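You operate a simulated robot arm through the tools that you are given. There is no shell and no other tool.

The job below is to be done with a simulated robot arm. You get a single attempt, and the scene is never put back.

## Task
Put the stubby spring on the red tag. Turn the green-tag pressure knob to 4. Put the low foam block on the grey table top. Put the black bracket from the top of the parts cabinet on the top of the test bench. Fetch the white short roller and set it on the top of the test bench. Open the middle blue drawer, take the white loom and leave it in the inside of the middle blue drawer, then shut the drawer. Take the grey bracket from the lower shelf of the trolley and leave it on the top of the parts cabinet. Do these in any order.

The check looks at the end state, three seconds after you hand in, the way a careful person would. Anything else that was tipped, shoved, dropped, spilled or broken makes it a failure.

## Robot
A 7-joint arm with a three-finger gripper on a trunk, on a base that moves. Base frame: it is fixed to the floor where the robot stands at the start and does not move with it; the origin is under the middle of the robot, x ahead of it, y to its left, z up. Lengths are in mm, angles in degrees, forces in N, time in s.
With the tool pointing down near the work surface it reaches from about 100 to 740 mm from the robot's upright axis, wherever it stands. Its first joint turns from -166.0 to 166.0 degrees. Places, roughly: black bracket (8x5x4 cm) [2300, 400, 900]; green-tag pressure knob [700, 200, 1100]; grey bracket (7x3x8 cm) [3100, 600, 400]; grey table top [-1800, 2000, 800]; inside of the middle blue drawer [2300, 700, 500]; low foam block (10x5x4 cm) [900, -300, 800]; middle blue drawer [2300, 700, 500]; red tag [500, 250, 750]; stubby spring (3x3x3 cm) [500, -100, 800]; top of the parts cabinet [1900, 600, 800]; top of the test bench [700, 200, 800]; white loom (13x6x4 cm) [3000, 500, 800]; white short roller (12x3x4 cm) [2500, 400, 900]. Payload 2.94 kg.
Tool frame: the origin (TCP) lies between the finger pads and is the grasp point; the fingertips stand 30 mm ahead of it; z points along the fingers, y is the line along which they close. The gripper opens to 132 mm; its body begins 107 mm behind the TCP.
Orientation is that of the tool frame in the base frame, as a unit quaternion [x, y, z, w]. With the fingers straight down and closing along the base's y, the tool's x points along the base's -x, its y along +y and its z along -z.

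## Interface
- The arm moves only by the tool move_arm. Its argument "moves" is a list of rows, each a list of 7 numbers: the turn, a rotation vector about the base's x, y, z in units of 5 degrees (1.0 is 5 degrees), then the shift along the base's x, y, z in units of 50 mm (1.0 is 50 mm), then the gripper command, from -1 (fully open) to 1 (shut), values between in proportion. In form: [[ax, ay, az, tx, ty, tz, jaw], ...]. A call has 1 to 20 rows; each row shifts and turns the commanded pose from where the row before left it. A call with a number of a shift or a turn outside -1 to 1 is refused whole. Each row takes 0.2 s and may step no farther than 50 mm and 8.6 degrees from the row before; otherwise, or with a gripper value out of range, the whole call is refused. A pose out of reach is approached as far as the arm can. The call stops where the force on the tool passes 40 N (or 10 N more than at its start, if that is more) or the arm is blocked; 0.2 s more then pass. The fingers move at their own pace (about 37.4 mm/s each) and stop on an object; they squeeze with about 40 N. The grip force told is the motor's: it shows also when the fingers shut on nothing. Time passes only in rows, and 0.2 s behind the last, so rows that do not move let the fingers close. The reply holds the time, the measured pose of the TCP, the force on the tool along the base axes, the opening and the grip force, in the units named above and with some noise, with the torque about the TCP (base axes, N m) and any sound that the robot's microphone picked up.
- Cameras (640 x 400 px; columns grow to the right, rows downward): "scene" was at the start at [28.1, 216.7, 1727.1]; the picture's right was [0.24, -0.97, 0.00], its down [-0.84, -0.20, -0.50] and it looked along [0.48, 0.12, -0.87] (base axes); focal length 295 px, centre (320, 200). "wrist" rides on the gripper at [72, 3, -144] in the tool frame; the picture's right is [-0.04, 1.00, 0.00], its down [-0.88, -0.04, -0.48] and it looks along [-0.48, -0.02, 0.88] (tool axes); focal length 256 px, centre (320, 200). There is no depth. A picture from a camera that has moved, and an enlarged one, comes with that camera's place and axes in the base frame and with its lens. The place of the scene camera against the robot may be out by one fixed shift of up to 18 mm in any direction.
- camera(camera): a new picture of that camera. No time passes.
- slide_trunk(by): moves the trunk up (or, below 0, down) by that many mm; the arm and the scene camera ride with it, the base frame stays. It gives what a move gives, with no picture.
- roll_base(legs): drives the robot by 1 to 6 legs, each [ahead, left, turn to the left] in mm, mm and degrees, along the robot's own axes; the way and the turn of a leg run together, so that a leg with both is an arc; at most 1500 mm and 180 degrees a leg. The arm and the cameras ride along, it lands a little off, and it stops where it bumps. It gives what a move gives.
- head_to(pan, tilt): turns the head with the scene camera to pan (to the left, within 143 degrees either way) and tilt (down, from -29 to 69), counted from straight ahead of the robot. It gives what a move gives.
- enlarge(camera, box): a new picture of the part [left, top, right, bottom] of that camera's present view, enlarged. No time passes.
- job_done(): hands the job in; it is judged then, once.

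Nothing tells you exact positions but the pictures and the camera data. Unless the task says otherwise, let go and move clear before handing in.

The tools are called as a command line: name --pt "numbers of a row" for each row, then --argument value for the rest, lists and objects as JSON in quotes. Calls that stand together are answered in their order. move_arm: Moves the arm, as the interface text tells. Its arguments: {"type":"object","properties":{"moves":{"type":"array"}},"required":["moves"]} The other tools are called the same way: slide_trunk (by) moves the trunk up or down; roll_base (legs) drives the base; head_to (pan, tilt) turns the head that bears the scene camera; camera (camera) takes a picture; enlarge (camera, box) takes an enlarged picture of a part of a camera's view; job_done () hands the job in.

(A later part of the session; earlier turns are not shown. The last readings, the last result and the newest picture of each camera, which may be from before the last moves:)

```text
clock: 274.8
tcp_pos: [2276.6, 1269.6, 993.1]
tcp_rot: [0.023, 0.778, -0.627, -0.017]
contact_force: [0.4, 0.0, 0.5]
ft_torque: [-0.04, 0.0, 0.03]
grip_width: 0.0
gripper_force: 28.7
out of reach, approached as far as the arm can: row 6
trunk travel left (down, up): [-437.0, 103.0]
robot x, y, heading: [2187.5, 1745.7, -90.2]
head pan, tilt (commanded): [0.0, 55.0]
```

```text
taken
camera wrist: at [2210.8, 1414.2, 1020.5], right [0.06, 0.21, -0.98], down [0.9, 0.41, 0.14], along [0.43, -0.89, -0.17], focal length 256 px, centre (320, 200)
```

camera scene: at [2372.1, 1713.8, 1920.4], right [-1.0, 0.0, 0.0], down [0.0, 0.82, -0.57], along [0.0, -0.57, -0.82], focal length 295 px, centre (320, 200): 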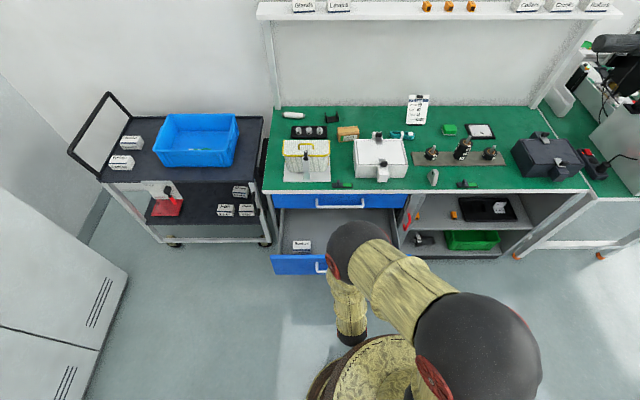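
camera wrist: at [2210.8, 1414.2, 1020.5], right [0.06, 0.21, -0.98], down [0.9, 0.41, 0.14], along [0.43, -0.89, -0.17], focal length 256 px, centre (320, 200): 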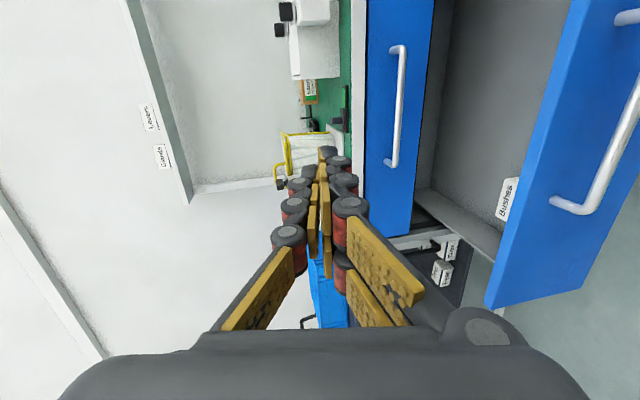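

The tool is level with the fist closed. I'll lower to face-push height below the handle bar.

slide_trunk --by -400

slide_trunk --by -32

camera --camera "wrist"

camera --camera "scene"

```text
clock: 278.7
tcp_pos: [2274.9, 1270.8, 593.9]
tcp_rot: [0.023, 0.779, -0.627, -0.017]
contact_force: [0.9, 0.1, 0.3]
ft_torque: [0.01, 0.0, 0.04]
grip_width: 0.1
gripper_force: 28.4
trunk travel left (down, up): [-37.0, 503.0]
robot x, y, heading: [2187.9, 1747.7, -90.2]
head pan, tilt (commanded): [0.0, 55.0]
```

```text
clock: 279.4
tcp_pos: [2275.2, 1270.3, 560.2]
tcp_rot: [0.023, 0.779, -0.627, -0.017]
contact_force: [0.9, 0.1, 0.8]
ft_torque: [0.0, 0.01, 0.03]
grip_width: 0.1
gripper_force: 29.1
trunk travel left (down, up): [-5.0, 535.0]
robot x, y, heading: [2187.6, 1746.7, -90.2]
head pan, tilt (commanded): [0.0, 55.0]
```

```text
taken
camera wrist: at [2210.8, 1414.1, 588.6], right [0.06, 0.21, -0.98], down [0.9, 0.41, 0.14], along [0.43, -0.89, -0.17], focal length 256 px, centre (320, 200)
```

wrist: 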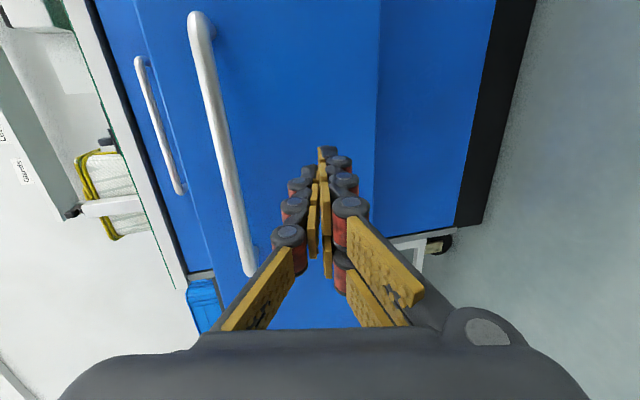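

```text
taken
camera scene: at [2372.1, 1713.8, 1488.4], right [-1.0, 0.0, 0.0], down [0.0, 0.82, -0.57], along [0.0, -0.57, -0.82], focal length 295 px, centre (320, 200)
```

scene: 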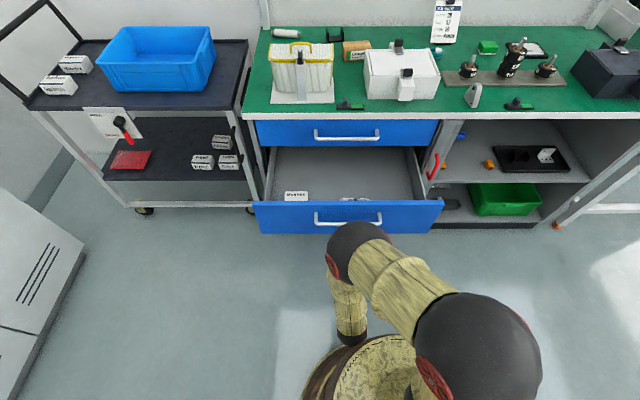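

The fist is aimed at the drawer face below its handle. I'll drive ahead to push the drawer most of the way in.

roll_base --legs '[[300, 0, 0]]'

camera --camera "scene"

camera --camera "wrist"

```text
clock: 281.5
tcp_pos: [2273.2, 969.1, 561.6]
tcp_rot: [0.023, 0.778, -0.627, -0.017]
contact_force: [-0.6, 0.4, -0.5]
ft_torque: [-0.04, 0.01, 0.03]
grip_width: 0.2
gripper_force: 28.8
trunk travel left (down, up): [-5.0, 535.0]
robot x, y, heading: [2188.3, 1441.5, -90.2]
head pan, tilt (commanded): [0.0, 55.0]
```

```text
taken
camera scene: at [2370.7, 1412.1, 1488.4], right [-1.0, 0.01, 0.0], down [0.0, 0.82, -0.57], along [0.0, -0.57, -0.82], focal length 295 px, centre (320, 200)
```

scene: 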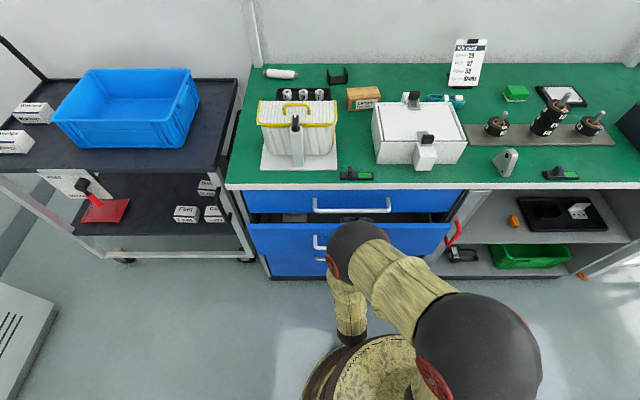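

```text
taken
camera wrist: at [2209.2, 1112.5, 588.6], right [0.06, 0.21, -0.98], down [0.9, 0.41, 0.14], along [0.43, -0.89, -0.17], focal length 256 px, centre (320, 200)
```

wrist: 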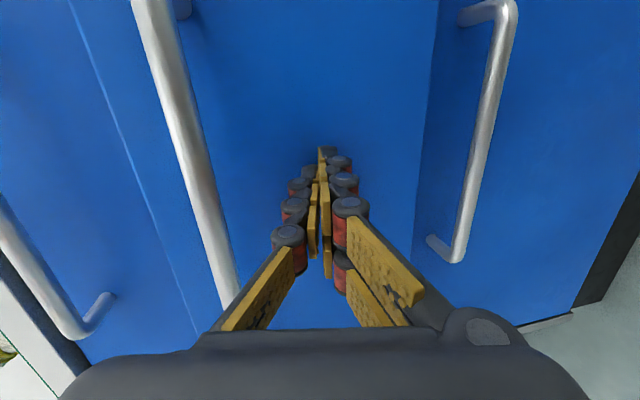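

The drawer is nearly shut, about 50 mm left. I'll push on 45 mm by base and finish with a force-limited arm push.

roll_base --legs '[[45, 0, 0]]'

move_arm --pt "0 0 0 0 -0.15 0 1" --pt "0 0 0 0 -0.15 0 1" --pt "0 0 0 0 -0.1 0 1" --pt "0 0 0 0 0 0 1"

camera --camera "scene"

camera --camera "wrist"

```text
clock: 282.4
tcp_pos: [2274.5, 922.2, 560.6]
tcp_rot: [0.022, 0.778, -0.627, -0.017]
contact_force: [-0.8, 0.0, -0.4]
ft_torque: [-0.02, -0.04, -0.02]
grip_width: 0.1
gripper_force: 28.3
trunk travel left (down, up): [-5.0, 535.0]
robot x, y, heading: [2188.9, 1397.7, -90.5]
head pan, tilt (commanded): [0.0, 55.0]
```

```text
clock: 283.0
tcp_pos: [2273.1, 913.6, 560.1]
tcp_rot: [0.02, 0.78, -0.625, -0.016]
contact_force: [1.0, 11.6, 4.2]
ft_torque: [-0.15, -0.01, 0.11]
grip_width: 0.0
gripper_force: 28.3
trunk travel left (down, up): [-5.0, 535.0]
robot x, y, heading: [2186.2, 1395.7, -90.2]
head pan, tilt (commanded): [0.0, 55.0]
stopped in row 3: the force on the tool passed its limit at 51 N (the readings are from after the stop); the commanded pose is now the measured one
```

```text
taken
camera scene: at [2370.5, 1368.1, 1488.4], right [-1.0, 0.0, 0.0], down [0.0, 0.82, -0.57], along [0.0, -0.57, -0.82], focal length 295 px, centre (320, 200)
```

scene: 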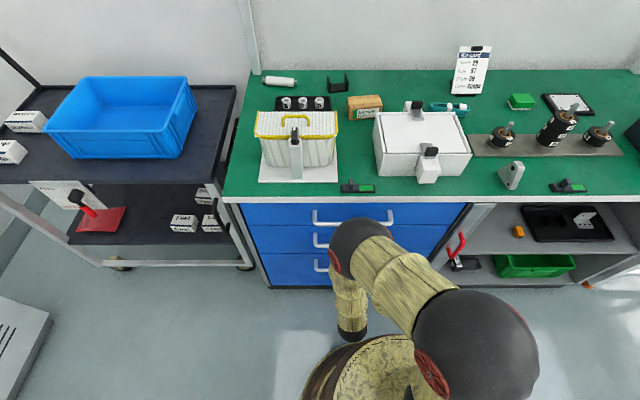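

```text
taken
camera wrist: at [2207.6, 1057.3, 587.3], right [0.05, 0.22, -0.98], down [0.9, 0.41, 0.14], along [0.43, -0.89, -0.17], focal length 256 px, centre (320, 200)
```

wrist: 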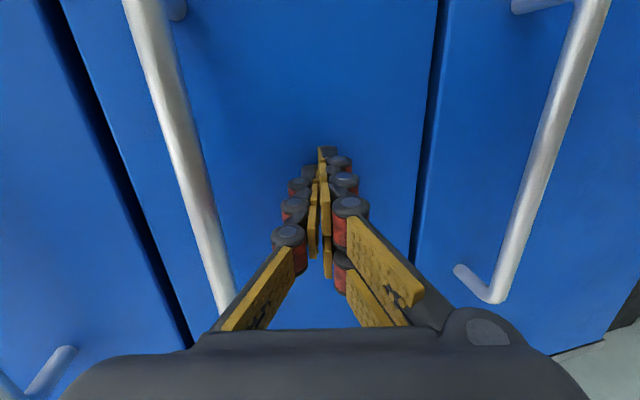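

The drawer is fully shut (force stop at the end). Now for the black bracket and roller: I'll back off, raise up, and turn the tool to the closing-sideways orientation.

roll_base --legs '[[-200, 0, 0]]'

slide_trunk --by 400

move_arm --pt "-0.056 -1 -0.217 0 0 0 1" --pt "-0.056 -1 -0.217 0 0 0 1" --pt "-0.056 -1 -0.217 0 0 0 1" --pt "-0.056 -1 -0.217 0 0 0 1" --pt "-0.056 -1 -0.217 0 0 0 1" --pt "-0.056 -1 -0.217 0 0 0 1" --pt "-0.056 -1 -0.217 0 0 0 1" --pt "-0.056 -1 -0.217 0 0 0 1" --pt "-0.056 -1 -0.217 0 0 0 1" --pt "-0.056 -1 -0.217 0 0 0 1" --pt "-0.056 -1 -0.217 0 0 0 1" --pt "-0.056 -1 -0.217 0 0 0 1" --pt "-0.056 -1 -0.217 0 0 0 1" --pt "-0.056 -1 -0.217 0 0 0 1" --pt "-0.056 -1 -0.217 0 0 0 1" --pt "-0.056 -1 -0.217 0 0 0 1" --pt "-0.056 -1 -0.217 0 0 0 1" --pt "-0.056 -1 -0.217 0 0 0 1" --pt "0 0 0 0 0 0 0"

move_arm --pt "1 0 0 0 0 0.5 0" --pt "1 0 0 0 0 0.5 0" --pt "1 0 0 0 0 0.5 0" --pt "1 0 0 0 0 0.5 -0.3" --pt "1 0 0 0 0 0.5 -0.6" --pt "1 0 0 0 0 0.5 -0.6" --pt "1 0 0 0 0 0.5 -0.6" --pt "1 0 0 0 0 0.5 -0.6" --pt "1 0 0 0 0 0 -0.6" --pt "1 0 0 0 0 0 -0.6" --pt "0 0 0 0 0 0 -0.6"

camera --camera "scene"

camera --camera "wrist"

```text
clock: 284.6
tcp_pos: [2274.7, 1117.4, 558.7]
tcp_rot: [0.018, 0.78, -0.626, -0.016]
contact_force: [0.0, 0.2, 0.4]
ft_torque: [0.0, -0.05, 0.0]
grip_width: 0.0
gripper_force: 28.5
trunk travel left (down, up): [-5.0, 535.0]
robot x, y, heading: [2192.1, 1605.1, -89.9]
head pan, tilt (commanded): [0.0, 55.0]
```

```text
clock: 288.5
tcp_pos: [2276.0, 1117.5, 957.3]
tcp_rot: [0.019, 0.78, -0.625, -0.016]
contact_force: [-0.8, 0.0, -0.4]
ft_torque: [0.01, -0.01, 0.01]
grip_width: 0.0
gripper_force: 28.8
trunk travel left (down, up): [-405.0, 135.0]
robot x, y, heading: [2190.0, 1601.0, -90.0]
head pan, tilt (commanded): [0.0, 55.0]
```

```text
clock: 292.5
tcp_pos: [2275.2, 1116.4, 958.5]
tcp_rot: [0.497, 0.596, -0.503, 0.379]
contact_force: [-0.1, 1.0, 0.1]
ft_torque: [-0.01, 0.0, 0.01]
grip_width: 24.9
gripper_force: 0.1
out of reach, approached as far as the arm can: row 16, 17, 18
trunk travel left (down, up): [-405.0, 135.0]
robot x, y, heading: [2187.5, 1603.8, -90.2]
head pan, tilt (commanded): [0.0, 55.0]
```

```text
clock: 294.9
tcp_pos: [2275.3, 1117.8, 1160.5]
tcp_rot: [0.611, 0.753, -0.203, 0.133]
contact_force: [-0.4, 1.0, -0.1]
ft_torque: [-0.01, 0.01, 0.04]
grip_width: 105.7
gripper_force: 0.0
trunk travel left (down, up): [-405.0, 135.0]
robot x, y, heading: [2187.4, 1603.0, -90.2]
head pan, tilt (commanded): [0.0, 55.0]
```

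```text
taken
camera scene: at [2371.2, 1573.1, 1888.4], right [-1.0, 0.0, 0.0], down [0.0, 0.82, -0.57], along [0.0, -0.57, -0.82], focal length 295 px, centre (320, 200)
```

scene: 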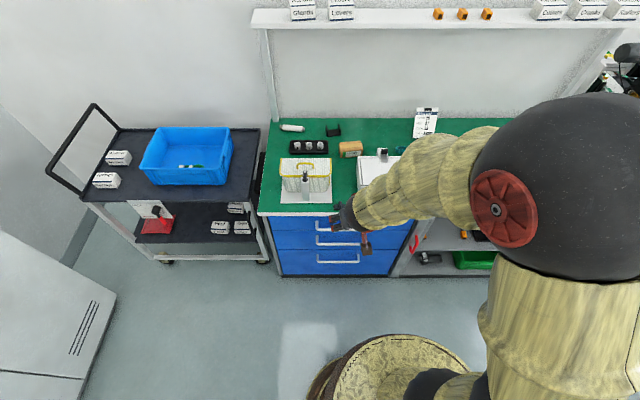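

```text
taken
camera wrist: at [2269.2, 1248.4, 1253.5], right [0.98, 0.13, -0.12], down [0.18, -0.54, 0.82], along [0.04, -0.83, -0.56], focal length 256 px, centre (320, 200)
```

wrist: 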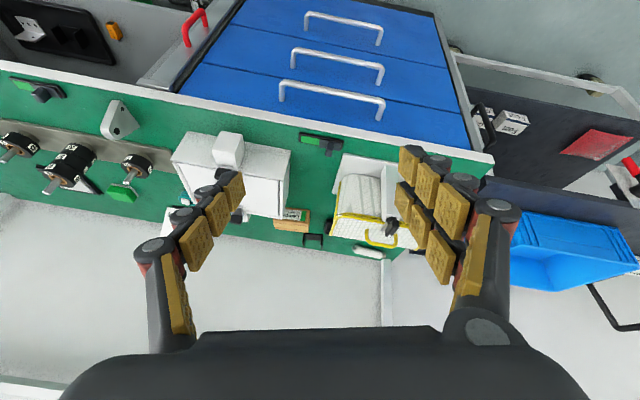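

The tool is now pointing down-forward with the pair on the left. I'll zoom in on the bracket and roller from here.

enlarge --camera "wrist" --box '[260, 190, 420, 290]'

enlarge --camera "scene" --box '[260, 105, 420, 205]'

```text
4.00 times, centred on (340, 240) of wrist
camera zoom: at [2269.2, 1248.4, 1253.5], right [0.98, 0.13, -0.12], down [0.18, -0.54, 0.82], along [0.04, -0.83, -0.56], focal length 1024 px, centre (240, 40)
```

zoom: 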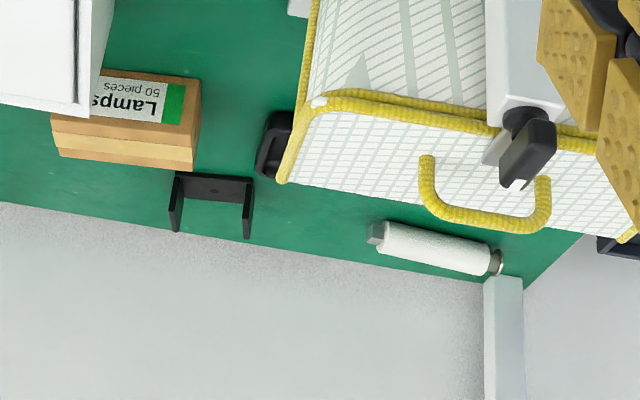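

```text
4.00 times, centred on (340, 155) of scene
camera zoom: at [2371.2, 1573.1, 1888.4], right [-1.0, 0.0, 0.0], down [0.0, 0.82, -0.57], along [0.0, -0.57, -0.82], focal length 1181 px, centre (240, 380)
```

zoom: 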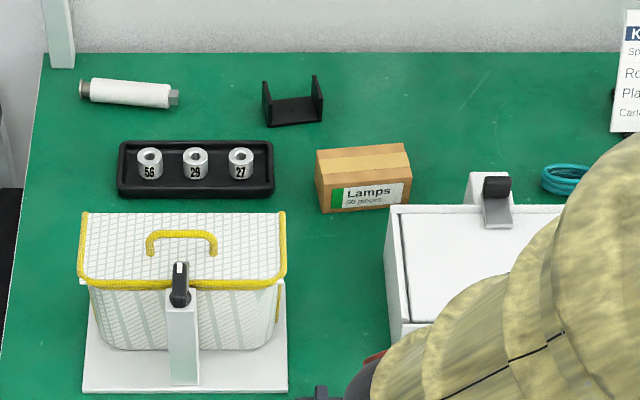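

The bracket is an open U-channel about 75 mm wide, turned about 10°, matching the tool's present yaw. I'll drive closer and bring the tool above it for an accurate look.

roll_base --legs '[[0, 25, 0], [365, 0, 0]]'

move_arm --pt "0 -0.835 0 0 -0.8 0 -0.6" --pt "0 -0.835 0 0 -0.8 0 -0.6" --pt "0 0 0 0 -0.9 -0.2 -0.6" --pt "0 0 0 0 -0.9 -0.3 -0.6" --pt "0 0 0 0 -0.9 -0.4 -0.6" --pt "0 0 0 0 0 0 -0.6"

camera --camera "wrist"

camera --camera "scene"

```text
clock: 297.6
tcp_pos: [2298.8, 752.5, 1159.3]
tcp_rot: [0.612, 0.752, -0.204, 0.133]
contact_force: [-0.4, -0.1, -0.5]
ft_torque: [0.01, -0.01, -0.03]
grip_width: 105.6
gripper_force: 0.1
trunk travel left (down, up): [-405.0, 135.0]
robot x, y, heading: [2214.8, 1238.0, -90.4]
head pan, tilt (commanded): [0.0, 55.0]
```

```text
clock: 299.0
tcp_pos: [2297.8, 548.6, 1117.7]
tcp_rot: [0.625, 0.741, -0.159, 0.189]
contact_force: [-0.1, 0.1, 0.5]
ft_torque: [-0.05, -0.03, 0.03]
grip_width: 105.6
gripper_force: 0.0
out of reach, approached as far as the arm can: row 4
trunk travel left (down, up): [-405.0, 135.0]
robot x, y, heading: [2213.3, 1242.3, -89.9]
head pan, tilt (commanded): [0.0, 55.0]
```

```text
taken
camera wrist: at [2278.5, 679.1, 1209.4], right [0.99, 0.13, 0.02], down [0.05, -0.54, 0.84], along [0.12, -0.83, -0.55], focal length 256 px, centre (320, 200)
```

wrist: 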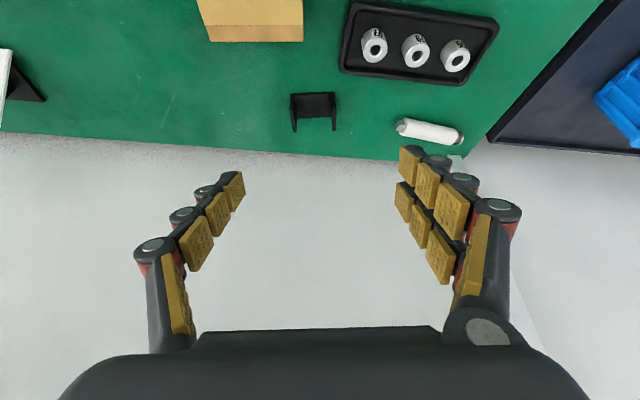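

```text
taken
camera scene: at [2395.2, 1208.0, 1888.4], right [-1.0, 0.0, 0.0], down [0.0, 0.82, -0.57], along [0.0, -0.57, -0.82], focal length 295 px, centre (320, 200)
```

scene: 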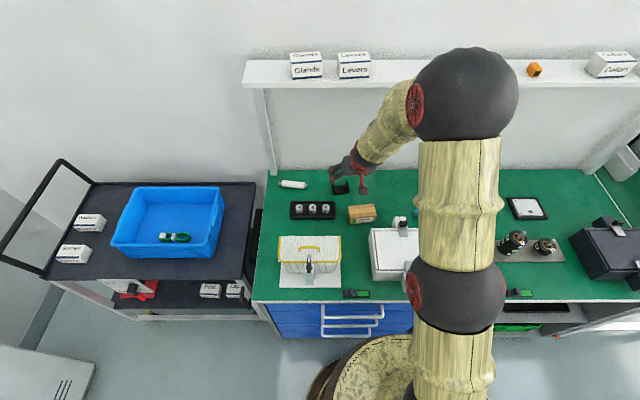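

The tool is level across and yawed to match. I'll zoom on the bracket to refine its position.

enlarge --camera "wrist" --box '[260, 60, 380, 150]'

enlarge --camera "scene" --box '[260, 150, 420, 250]'

```text
4.44 times, centred on (320, 105) of wrist
camera zoom: at [2278.5, 679.1, 1209.4], right [0.99, 0.13, 0.02], down [0.05, -0.54, 0.84], along [0.12, -0.83, -0.55], focal length 1138 px, centre (320, 622)
```

zoom: 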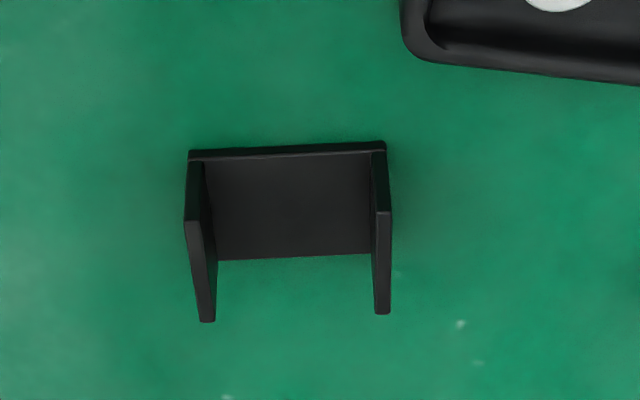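

```text
4.00 times, centred on (340, 200) of scene
camera zoom: at [2395.2, 1208.0, 1888.4], right [-1.0, 0.0, 0.0], down [0.0, 0.82, -0.57], along [0.0, -0.57, -0.82], focal length 1181 px, centre (240, 200)
```

zoom: 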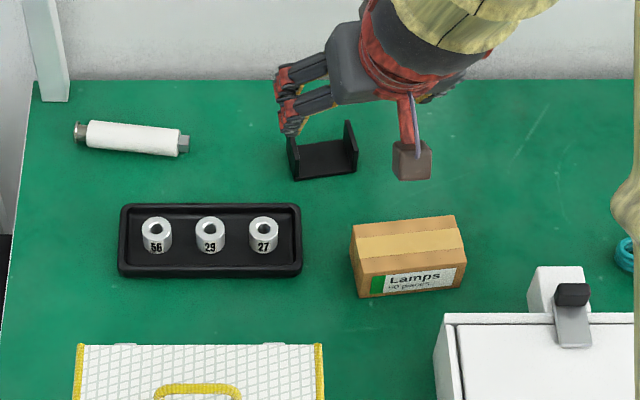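

The bracket is at about (2311, 407), 71 mm wide, 46 deep, 40 tall. I'll go to a hover along the tool axis, then verify.

move_arm --pt "0 0 0 0.02 -0.43 -0.71 -0.6" --pt "0 0 0 0.02 -0.43 -0.71 -0.6" --pt "0 0 0 0.02 -0.43 -0.71 -0.6" --pt "0 0 0 0.02 -0.43 -0.71 -0.6" --pt "0 0 0 0 0 0 -0.6"

camera --camera "wrist"

camera --camera "scene"

```text
clock: 300.2
tcp_pos: [2302.1, 461.7, 974.3]
tcp_rot: [0.625, 0.741, -0.159, 0.187]
contact_force: [0.3, 0.0, 0.2]
ft_torque: [0.01, -0.02, 0.0]
grip_width: 105.7
gripper_force: 0.1
trunk travel left (down, up): [-405.0, 135.0]
robot x, y, heading: [2209.2, 1241.1, -89.9]
head pan, tilt (commanded): [0.0, 55.0]
```

```text
taken
camera wrist: at [2283.2, 591.6, 1066.2], right [0.99, 0.13, 0.02], down [0.06, -0.54, 0.84], along [0.12, -0.83, -0.55], focal length 256 px, centre (320, 200)
```

wrist: 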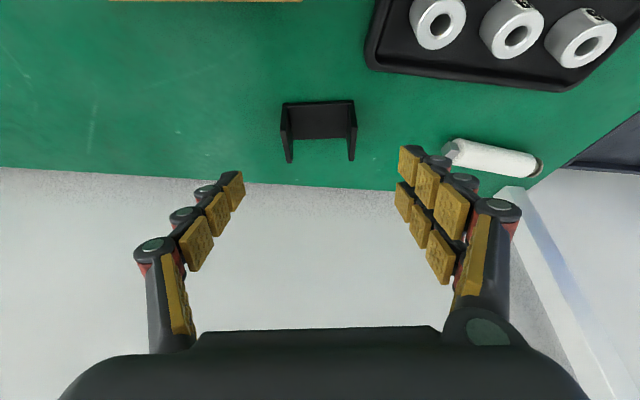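

```text
taken
camera scene: at [2395.1, 1208.0, 1888.4], right [-1.0, 0.0, 0.0], down [0.0, 0.82, -0.57], along [0.0, -0.57, -0.82], focal length 295 px, centre (320, 200)
```

scene: 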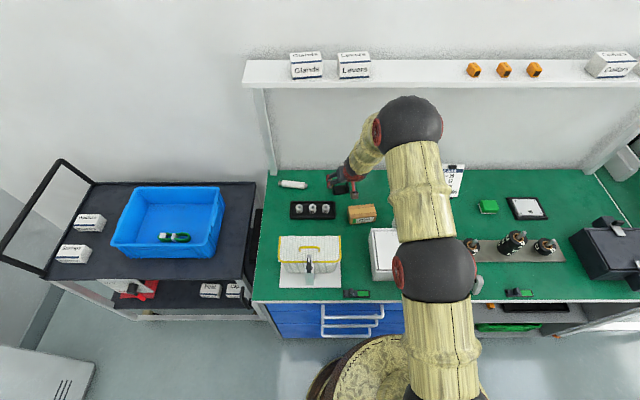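

On target. I'll go down along the tool axis to straddle the bracket and then close.

move_arm --pt "0 0 0 0.05 -0.305 -0.575 -0.6" --pt "0 0 0 0.05 -0.305 -0.575 -0.6" --pt "0 0 0 0.05 -0.305 -0.575 -0.6" --pt "0 0 0 0 0 0 -0.6"

camera --camera "wrist"

```text
clock: 301.2
tcp_pos: [2310.1, 416.4, 888.3]
tcp_rot: [0.624, 0.741, -0.159, 0.189]
contact_force: [-0.1, -0.4, -0.7]
ft_torque: [-0.01, 0.01, -0.01]
grip_width: 105.7
gripper_force: 0.0
trunk travel left (down, up): [-405.0, 135.0]
robot x, y, heading: [2212.5, 1239.4, -90.1]
head pan, tilt (commanded): [0.0, 55.0]
```

```text
taken
camera wrist: at [2291.3, 546.9, 980.9], right [0.99, 0.13, 0.02], down [0.06, -0.54, 0.84], along [0.12, -0.83, -0.55], focal length 256 px, centre (320, 200)
```

wrist: 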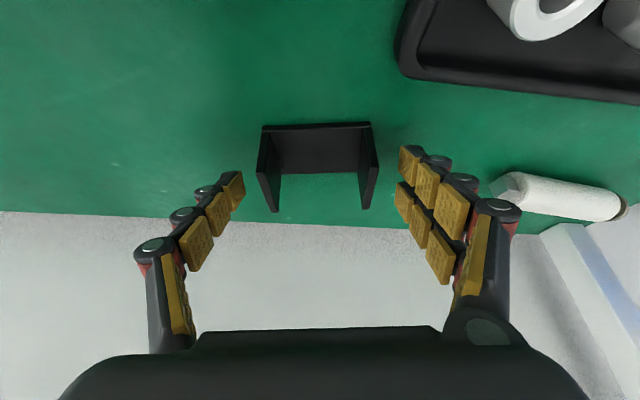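

The bracket sits between the fingertips. Closing now.

move_arm --pt "0 0 0 0 0 0 0.3" --pt "0 0 0 0 0 0 1" --pt "0 0 0 0 0 0 1" --pt "0 0 0 0 0 0 1" --pt "0 0 0 0 0 0 1" --pt "0 0 0 0 0 0 1"

camera --camera "wrist"

```text
clock: 302.6
tcp_pos: [2310.9, 416.2, 889.7]
tcp_rot: [0.624, 0.741, -0.158, 0.189]
contact_force: [-0.5, 1.3, 2.4]
ft_torque: [-0.03, 0.07, -0.01]
grip_width: 69.2
gripper_force: 39.9
trunk travel left (down, up): [-405.0, 135.0]
robot x, y, heading: [2217.0, 1239.2, -90.3]
head pan, tilt (commanded): [0.0, 55.0]
```

```text
taken
camera wrist: at [2291.2, 547.0, 981.1], right [0.99, 0.13, 0.02], down [0.06, -0.54, 0.84], along [0.12, -0.83, -0.55], focal length 256 px, centre (320, 200)
```

wrist: 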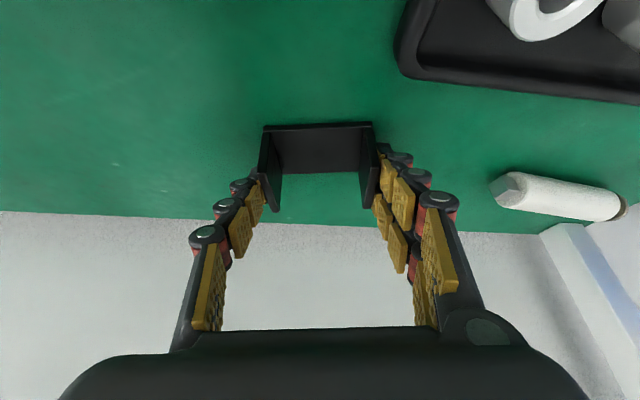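

Gripped at 69 mm. I'll lift it straight up and bring the arm back over the aisle.

move_arm --pt "0 0 0 0 0 0.3 1" --pt "0 0 0 0 0 0.8 1" --pt "0 0 0 0 0 0.9 1" --pt "0 0 0 0 0.2 0.9 1" --pt "0 0 0 0 0.3 0.9 1" --pt "0 0 0 0 0.6 0.6 1" --pt "0 0 0 0 0.9 0.3 1" --pt "0 0 0 0 0.9 0 1" --pt "0 0 0 0 0.9 0 1" --pt "0 0 0 0 0.9 0 1" --pt "0 0 0 0 0.9 0 1" --pt "0 0 0 0 0 0 1"

camera --camera "wrist"

camera --camera "scene"

```text
clock: 305.2
tcp_pos: [2307.3, 713.1, 1111.6]
tcp_rot: [0.625, 0.741, -0.159, 0.187]
contact_force: [0.0, 0.0, -0.7]
ft_torque: [0.03, 0.0, 0.0]
grip_width: 69.0
gripper_force: 39.6
out of reach, approached as far as the arm can: row 4, 5
trunk travel left (down, up): [-405.0, 135.0]
robot x, y, heading: [2213.0, 1241.7, -90.2]
head pan, tilt (commanded): [0.0, 55.0]
```

```text
taken
camera wrist: at [2286.9, 843.4, 1204.8], right [0.99, 0.13, 0.02], down [0.06, -0.55, 0.84], along [0.12, -0.83, -0.55], focal length 256 px, centre (320, 200)
```

wrist: 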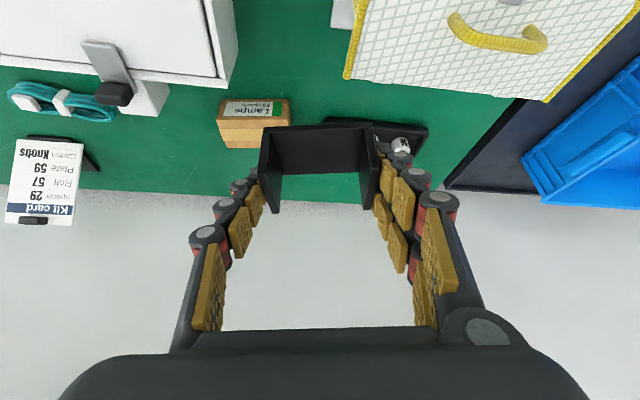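

```text
taken
camera scene: at [2395.3, 1206.4, 1888.3], right [-1.0, 0.0, 0.0], down [0.0, 0.82, -0.57], along [0.0, -0.57, -0.82], focal length 295 px, centre (320, 200)
```

scene: 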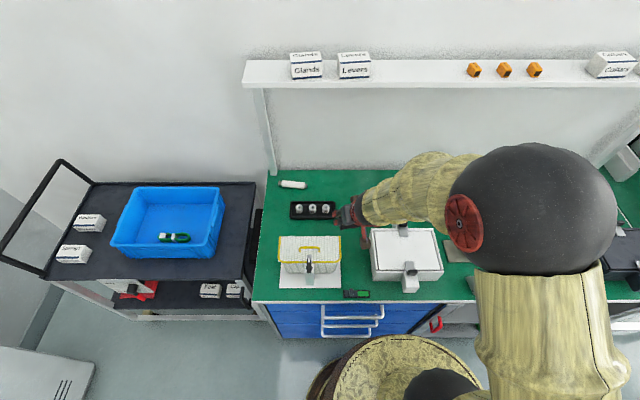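

The bracket is held securely. I'll back off so the arm clears the benches, then drive around to the front of the test bench.

roll_base --legs '[[-260, 0, 0], [0, -1500, 0], [0, -1100, 0], [0, 0, 90]]'

head_to --pan -20 --tilt 45

camera --camera "scene"

```text
clock: 323.3
tcp_pos: [114.4, 1562.8, 1112.1]
tcp_rot: [-0.102, 0.964, 0.025, 0.244]
contact_force: [0.1, -0.7, -1.4]
ft_torque: [0.01, 0.01, 0.01]
grip_width: 69.3
gripper_force: 40.4
trunk travel left (down, up): [-405.0, 135.0]
robot x, y, heading: [-407.5, 1447.0, 2.3]
head pan, tilt (commanded): [0.0, 55.0]
```

```text
clock: 324.1
tcp_pos: [114.3, 1561.8, 1113.5]
tcp_rot: [-0.102, 0.964, 0.025, 0.244]
contact_force: [-0.2, -0.2, -1.9]
ft_torque: [-0.01, -0.04, 0.02]
grip_width: 69.3
gripper_force: 40.2
trunk travel left (down, up): [-405.0, 135.0]
robot x, y, heading: [-408.8, 1441.4, 2.4]
head pan, tilt (commanded): [-20.0, 45.0]
```

```text
taken
camera scene: at [-374.4, 1621.1, 1901.7], right [-0.31, -0.95, 0.0], down [-0.67, 0.22, -0.71], along [0.67, -0.22, -0.71], focal length 295 px, centre (320, 200)
```

scene: 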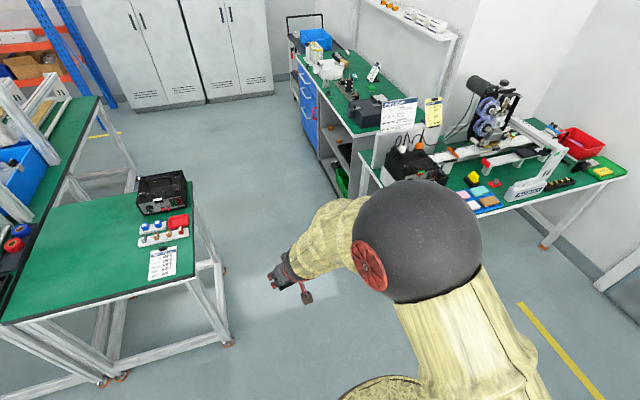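

The way to the test bench front is clear. I'll straighten the heading, go down alongside and then approach the bench.

roll_base --legs '[[0, 0, -2.4], [0, -1500, 0], [0, -90, 0]]'

camera --camera "scene"

```text
clock: 332.5
tcp_pos: [102.2, -24.2, 1113.3]
tcp_rot: [-0.075, 0.966, 0.019, 0.246]
contact_force: [-0.5, -1.0, -1.9]
ft_torque: [0.08, 0.0, 0.05]
grip_width: 69.3
gripper_force: 40.1
trunk travel left (down, up): [-405.0, 135.0]
robot x, y, heading: [-427.1, -107.0, -1.0]
head pan, tilt (commanded): [-20.0, 45.0]
```

```text
taken
camera scene: at [-383.8, 59.7, 1902.0], right [-0.36, -0.93, 0.0], down [-0.66, 0.25, -0.71], along [0.66, -0.25, -0.71], focal length 295 px, centre (320, 200)
```

scene: 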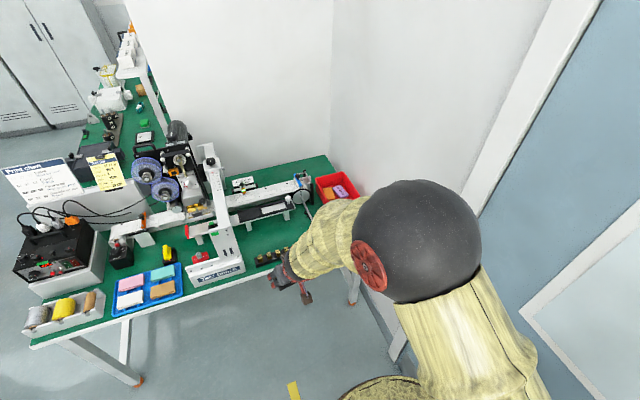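

I'll roll straight up to the bench so the bracket is over the free area right of the column.

roll_base --legs '[[0, -30, 1.0], [395, 0, 0]]'

camera --camera "wrist"

camera --camera "scene"

```text
clock: 335.4
tcp_pos: [488.0, -49.8, 1112.1]
tcp_rot: [-0.08, 0.966, 0.019, 0.245]
contact_force: [0.5, -0.4, -1.6]
ft_torque: [0.0, 0.02, 0.01]
grip_width: 69.0
gripper_force: 39.7
trunk travel left (down, up): [-405.0, 135.0]
robot x, y, heading: [-38.7, -140.7, -0.2]
head pan, tilt (commanded): [-20.0, 45.0]
```

```text
taken
camera wrist: at [357.8, -69.1, 1204.9], right [-0.13, 0.99, 0.02], down [0.55, 0.05, 0.84], along [0.83, 0.12, -0.55], focal length 256 px, centre (320, 200)
```

wrist: 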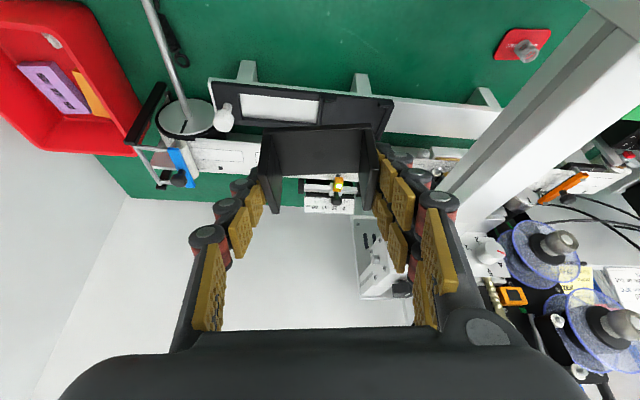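

```text
taken
camera scene: at [3.9, 30.8, 1901.7], right [-0.35, -0.94, 0.0], down [-0.66, 0.25, -0.71], along [0.66, -0.25, -0.71], focal length 295 px, centre (320, 200)
```

scene: 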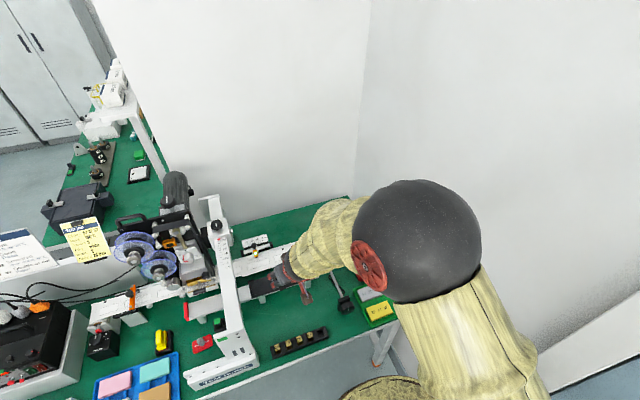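

The bracket is over the free area around (497, −48). I'll lower it with the trunk, then creep to contact.

slide_trunk --by -262

camera --camera "wrist"

camera --camera "scene"

```text
clock: 338.1
tcp_pos: [487.5, -49.8, 852.5]
tcp_rot: [-0.08, 0.966, 0.019, 0.245]
contact_force: [1.1, -0.3, -1.5]
ft_torque: [-0.02, -0.02, -0.02]
grip_width: 69.1
gripper_force: 39.6
trunk travel left (down, up): [-143.0, 397.0]
robot x, y, heading: [-36.6, -145.7, -0.6]
head pan, tilt (commanded): [-20.0, 45.0]
```

```text
taken
camera wrist: at [357.0, -69.2, 943.4], right [-0.13, 0.99, 0.02], down [0.54, 0.05, 0.84], along [0.83, 0.12, -0.55], focal length 256 px, centre (320, 200)
```

wrist: 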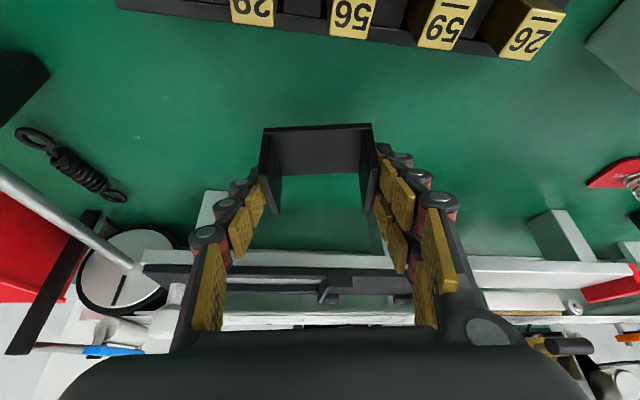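

```text
taken
camera scene: at [2.6, 30.7, 1639.9], right [-0.35, -0.94, 0.0], down [-0.66, 0.25, -0.71], along [0.66, -0.25, -0.71], focal length 295 px, centre (320, 200)
```

scene: 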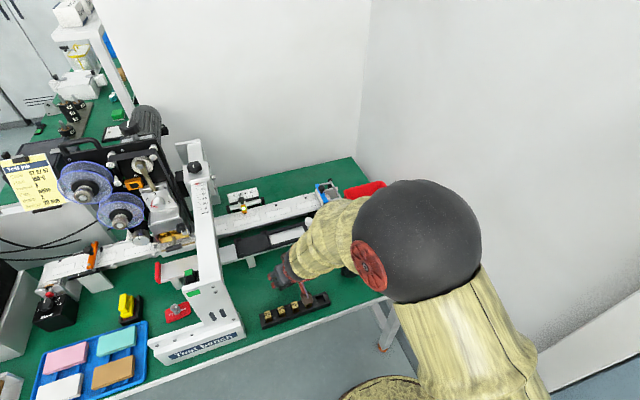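

Clear below. I'll creep down to contact.

move_arm --pt "0 0 0 0 0 -0.3 1" --pt "0 0 0 0 0 -0.1 1" --pt "0 0 0 0 0 0 1"

```text
clock: 338.9
tcp_pos: [489.0, -49.6, 831.7]
tcp_rot: [-0.08, 0.966, 0.019, 0.245]
contact_force: [1.0, 0.1, -1.4]
ft_torque: [0.02, 0.0, 0.02]
grip_width: 69.1
gripper_force: 40.4
trunk travel left (down, up): [-143.0, 397.0]
robot x, y, heading: [-40.6, -145.2, -0.6]
head pan, tilt (commanded): [-20.0, 45.0]
```

move_arm --pt "0 0 0 0 0 -0.06 1" --pt "0 0 0 0 0 -0.06 1" --pt "0 0 0 0 0 0 1"

```text
clock: 339.7
tcp_pos: [487.5, -49.1, 825.4]
tcp_rot: [-0.08, 0.966, 0.02, 0.246]
contact_force: [0.3, 0.4, -1.7]
ft_torque: [0.0, 0.0, -0.02]
grip_width: 68.9
gripper_force: 40.1
trunk travel left (down, up): [-143.0, 397.0]
robot x, y, heading: [-36.6, -141.7, -0.7]
head pan, tilt (commanded): [-20.0, 45.0]
```

move_arm --pt "0 0 0 0 0 -0.06 1" --pt "0 0 0 0 0 -0.05 1" --pt "0 0 0 0 0 0 1"

enlarge --camera "wrist" --box '[220, 90, 420, 240]'

```text
clock: 340.5
tcp_pos: [488.1, -50.7, 820.1]
tcp_rot: [-0.08, 0.966, 0.019, 0.244]
contact_force: [-0.5, -0.2, -0.9]
ft_torque: [-0.02, 0.01, -0.02]
grip_width: 69.2
gripper_force: 39.6
trunk travel left (down, up): [-143.0, 397.0]
robot x, y, heading: [-34.7, -140.2, -0.6]
head pan, tilt (commanded): [-20.0, 45.0]
```

```text
2.67 times, centred on (320, 165) of wrist
camera zoom: at [356.7, -68.8, 911.7], right [-0.13, 0.99, 0.02], down [0.55, 0.05, 0.84], along [0.83, 0.12, -0.55], focal length 683 px, centre (320, 293)
```

zoom: 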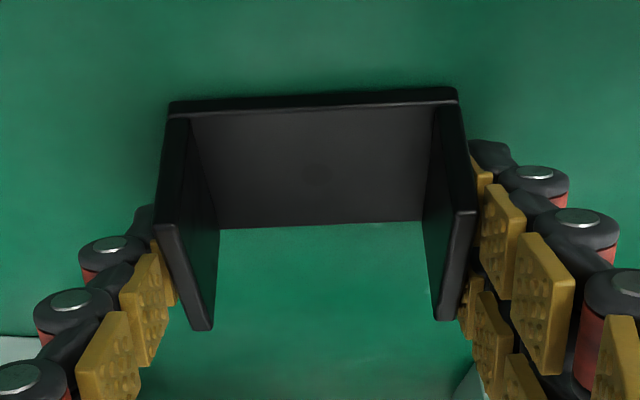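

move_arm --pt "0 0 0 0 0 -0.05 1" --pt "0 0 0 0 0 -0.05 1" --pt "0 0 0 0 0 0 1"

enlarge --camera "scene" --box '[220, 220, 380, 340]'

```text
clock: 341.3
tcp_pos: [488.4, -49.9, 818.3]
tcp_rot: [-0.081, 0.965, 0.021, 0.249]
contact_force: [-5.1, 1.4, 26.3]
ft_torque: [0.09, -0.02, -0.04]
grip_width: 69.4
gripper_force: 39.9
trunk travel left (down, up): [-143.0, 397.0]
robot x, y, heading: [-37.4, -142.7, -0.6]
head pan, tilt (commanded): [-20.0, 45.0]
```

```text
3.33 times, centred on (300, 280) of scene
camera zoom: at [0.2, 30.5, 1640.1], right [-0.35, -0.94, 0.0], down [-0.66, 0.25, -0.71], along [0.66, -0.25, -0.71], focal length 984 px, centre (387, -67)
```

zoom: 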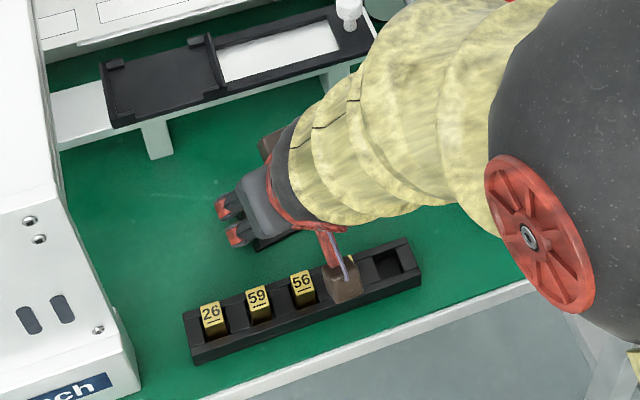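

Contact at z ≈ 818. I'll ease up 2 mm, open, and retreat upward along the tool axis.

move_arm --pt "0 0 0 0 0 0.05 1" --pt "0 0 0 0 0 0 0.2" --pt "0 0 0 0 0 0 -0.4" --pt "0 0 0 0 0 0 -0.4" --pt "0 0 0 0 0 0 -0.4" --pt "0 0 0 -0.15 0 0.3 -0.4" --pt "0 0 0 -0.3 0 0.6 -0.4" --pt "0 0 0 -0.4 0 0.8 -0.4" --pt "0 0 0 -0.3 0 0.9 -0.4"

camera --camera "wrist"

enlarge --camera "scene" --box '[220, 220, 380, 340]'

```text
clock: 343.3
tcp_pos: [429.6, -51.6, 947.1]
tcp_rot: [-0.08, 0.966, 0.02, 0.245]
contact_force: [-0.4, -0.3, 0.2]
ft_torque: [0.02, -0.1, 0.0]
grip_width: 92.5
gripper_force: 0.2
trunk travel left (down, up): [-143.0, 397.0]
robot x, y, heading: [-40.1, -140.0, -0.5]
head pan, tilt (commanded): [-20.0, 45.0]
```

```text
taken
camera wrist: at [298.9, -70.9, 1040.7], right [-0.13, 0.99, 0.02], down [0.55, 0.05, 0.83], along [0.83, 0.12, -0.55], focal length 256 px, centre (320, 200)
```

wrist: 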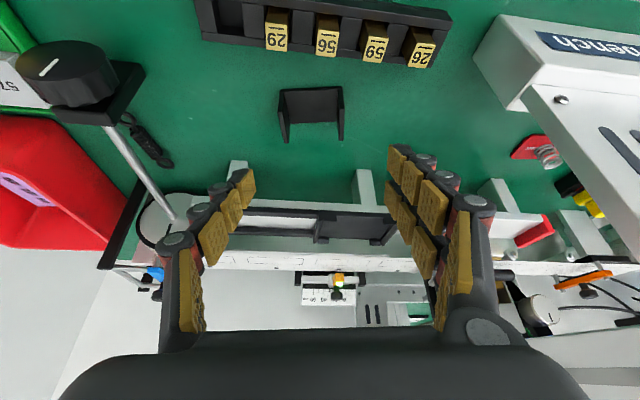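

```text
3.33 times, centred on (300, 280) of scene
camera zoom: at [1.9, 30.6, 1639.8], right [-0.35, -0.94, 0.0], down [-0.66, 0.25, -0.71], along [0.66, -0.25, -0.71], focal length 984 px, centre (387, -67)
```

zoom: 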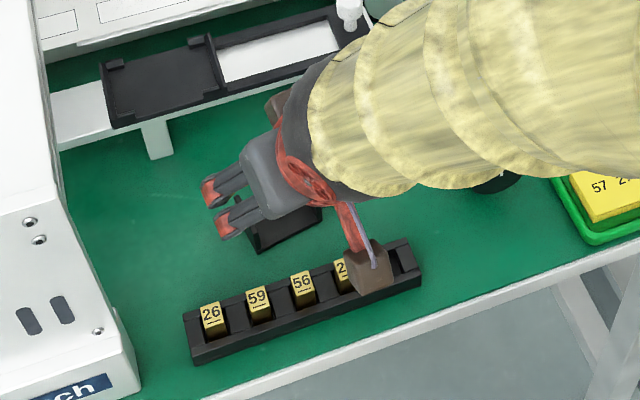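

The black bracket stands on the test bench. I'll raise up and re-orient the tool (vertical, closing fore-aft) for the roller, then drive back to the cabinet.

slide_trunk --by 262

move_arm --pt "0 0.93 0 0 0 0 -0.3" --pt "0 0.93 0 0 0 0 -0.2" --pt "0 0.93 0 0 0 0 0" --pt "0 0.93 0 0 0 0 0" --pt "0 0.93 0 0 0 0 0" --pt "0 0.93 0 0 0 0 0" --pt "0 0 1 0 0 0 0" --pt "0 0 1 0 0 0 0" --pt "0 0 1 0 0 0 0" --pt "0 0 1 0 0 0 0" --pt "0 0 1 0 0 0 0" --pt "0 0 1 0 0 0 0" --pt "0 0 1 0 0 0 0" --pt "0 0 1 0 0 0 0" --pt "0 0 1 0 0 0 0" --pt "0 0 1 0 0 0 0" --pt "0 0 0 0 0 0 0"

move_arm --pt "0 0 1 0 0 0 0" --pt "0 0 1 0 0 0 0" --pt "0 0 1 0 0 0 0" --pt "0 0 1 0 0 0 0" --pt "0 0 1 0 0 0 0" --pt "0 0 1 0 0 0 0" --pt "0 0 0 0 0 0 0"

camera --camera "wrist"

camera --camera "scene"

```text
clock: 346.0
tcp_pos: [430.8, -50.6, 1211.3]
tcp_rot: [-0.08, 0.966, 0.019, 0.244]
contact_force: [0.2, 0.4, 0.4]
ft_torque: [-0.03, 0.05, 0.0]
grip_width: 92.6
gripper_force: 0.1
trunk travel left (down, up): [-405.0, 135.0]
robot x, y, heading: [-37.0, -142.7, -0.4]
head pan, tilt (commanded): [-20.0, 45.0]
```

```text
clock: 349.6
tcp_pos: [432.2, -51.5, 1211.8]
tcp_rot: [-0.488, 0.872, 0.038, -0.012]
contact_force: [-0.4, -0.3, -0.5]
ft_torque: [0.03, 0.0, 0.01]
grip_width: 66.2
gripper_force: 0.1
trunk travel left (down, up): [-405.0, 135.0]
robot x, y, heading: [-38.2, -142.7, -0.4]
head pan, tilt (commanded): [-20.0, 45.0]
```

```text
clock: 351.2
tcp_pos: [432.6, -52.1, 1211.7]
tcp_rot: [-0.697, 0.716, 0.033, -0.021]
contact_force: [-0.3, -0.3, 0.4]
ft_torque: [0.0, -0.02, 0.0]
grip_width: 66.2
gripper_force: 0.1
trunk travel left (down, up): [-405.0, 135.0]
robot x, y, heading: [-41.0, -139.0, -0.4]
head pan, tilt (commanded): [-20.0, 45.0]
```

```text
taken
camera wrist: at [437.0, -126.8, 1353.5], right [-0.99, 0.07, 0.08], down [0.1, 0.87, 0.48], along [-0.03, 0.49, -0.87], focal length 256 px, centre (320, 200)
```

wrist: 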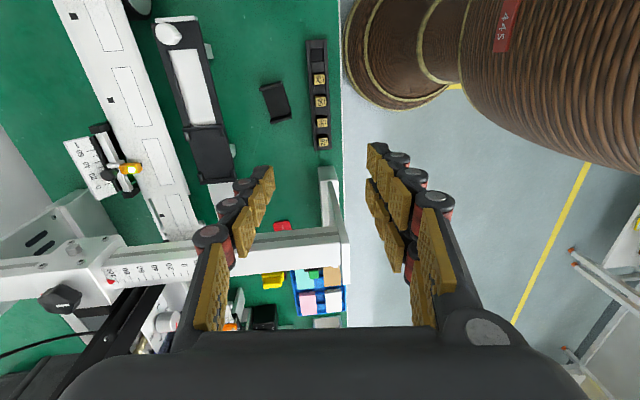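

```text
taken
camera scene: at [2.6, 30.7, 1901.8], right [-0.35, -0.94, 0.0], down [-0.66, 0.25, -0.71], along [0.66, -0.25, -0.71], focal length 295 px, centre (320, 200)
```

scene: 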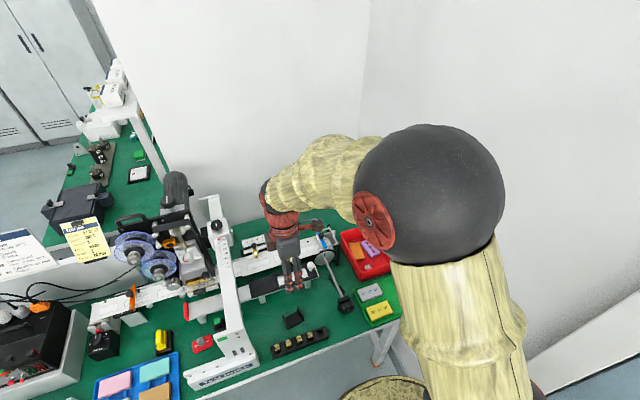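

The tool is vertical with the fingers closing fore-aft. Now I drive back around to the parts cabinet.

roll_base --legs '[[-390, 0, 0.4], [0, 1500, 0], [0, 100, 0], [0, 0, -90]]'

roll_base --legs '[[0, 1500, 0], [0, 1450, 0]]'

head_to --pan 0 --tilt 50

camera --camera "scene"

```text
clock: 365.2
tcp_pos: [-334.8, 984.5, 1211.8]
tcp_rot: [0.027, 0.999, 0.038, 0.009]
contact_force: [-0.8, 0.3, -0.1]
ft_torque: [0.02, 0.0, -0.01]
grip_width: 65.9
gripper_force: 0.1
trunk travel left (down, up): [-405.0, 135.0]
robot x, y, heading: [-414.4, 1459.1, -91.9]
head pan, tilt (commanded): [-20.0, 45.0]
```

```text
clock: 379.2
tcp_pos: [2550.8, 860.3, 1211.8]
tcp_rot: [0.033, 0.999, 0.038, 0.009]
contact_force: [-0.3, -0.2, 0.4]
ft_torque: [-0.03, 0.0, -0.02]
grip_width: 66.1
gripper_force: 0.0
trunk travel left (down, up): [-405.0, 135.0]
robot x, y, heading: [2480.7, 1334.2, -92.7]
head pan, tilt (commanded): [-20.0, 45.0]
```

```text
clock: 380.1
tcp_pos: [2551.9, 861.3, 1211.5]
tcp_rot: [0.032, 0.999, 0.038, 0.01]
contact_force: [-0.5, -0.2, 0.8]
ft_torque: [0.04, -0.02, 0.0]
grip_width: 65.9
gripper_force: 0.1
trunk travel left (down, up): [-405.0, 135.0]
robot x, y, heading: [2477.1, 1334.9, -92.5]
head pan, tilt (commanded): [0.0, 50.0]
```

```text
taken
camera scene: at [2658.9, 1290.0, 1894.9], right [-1.0, 0.04, 0.0], down [0.03, 0.77, -0.64], along [-0.03, -0.64, -0.77], focal length 295 px, centre (320, 200)
```

scene: 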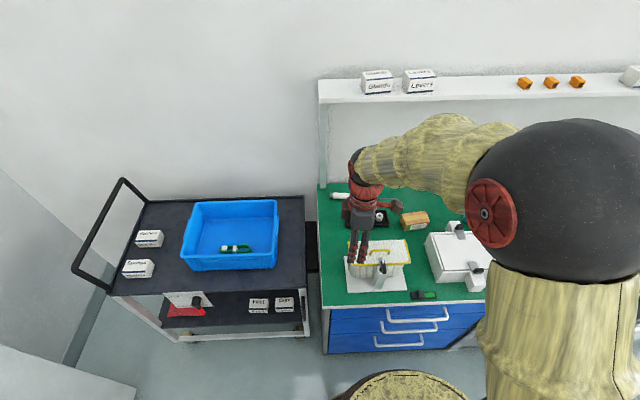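

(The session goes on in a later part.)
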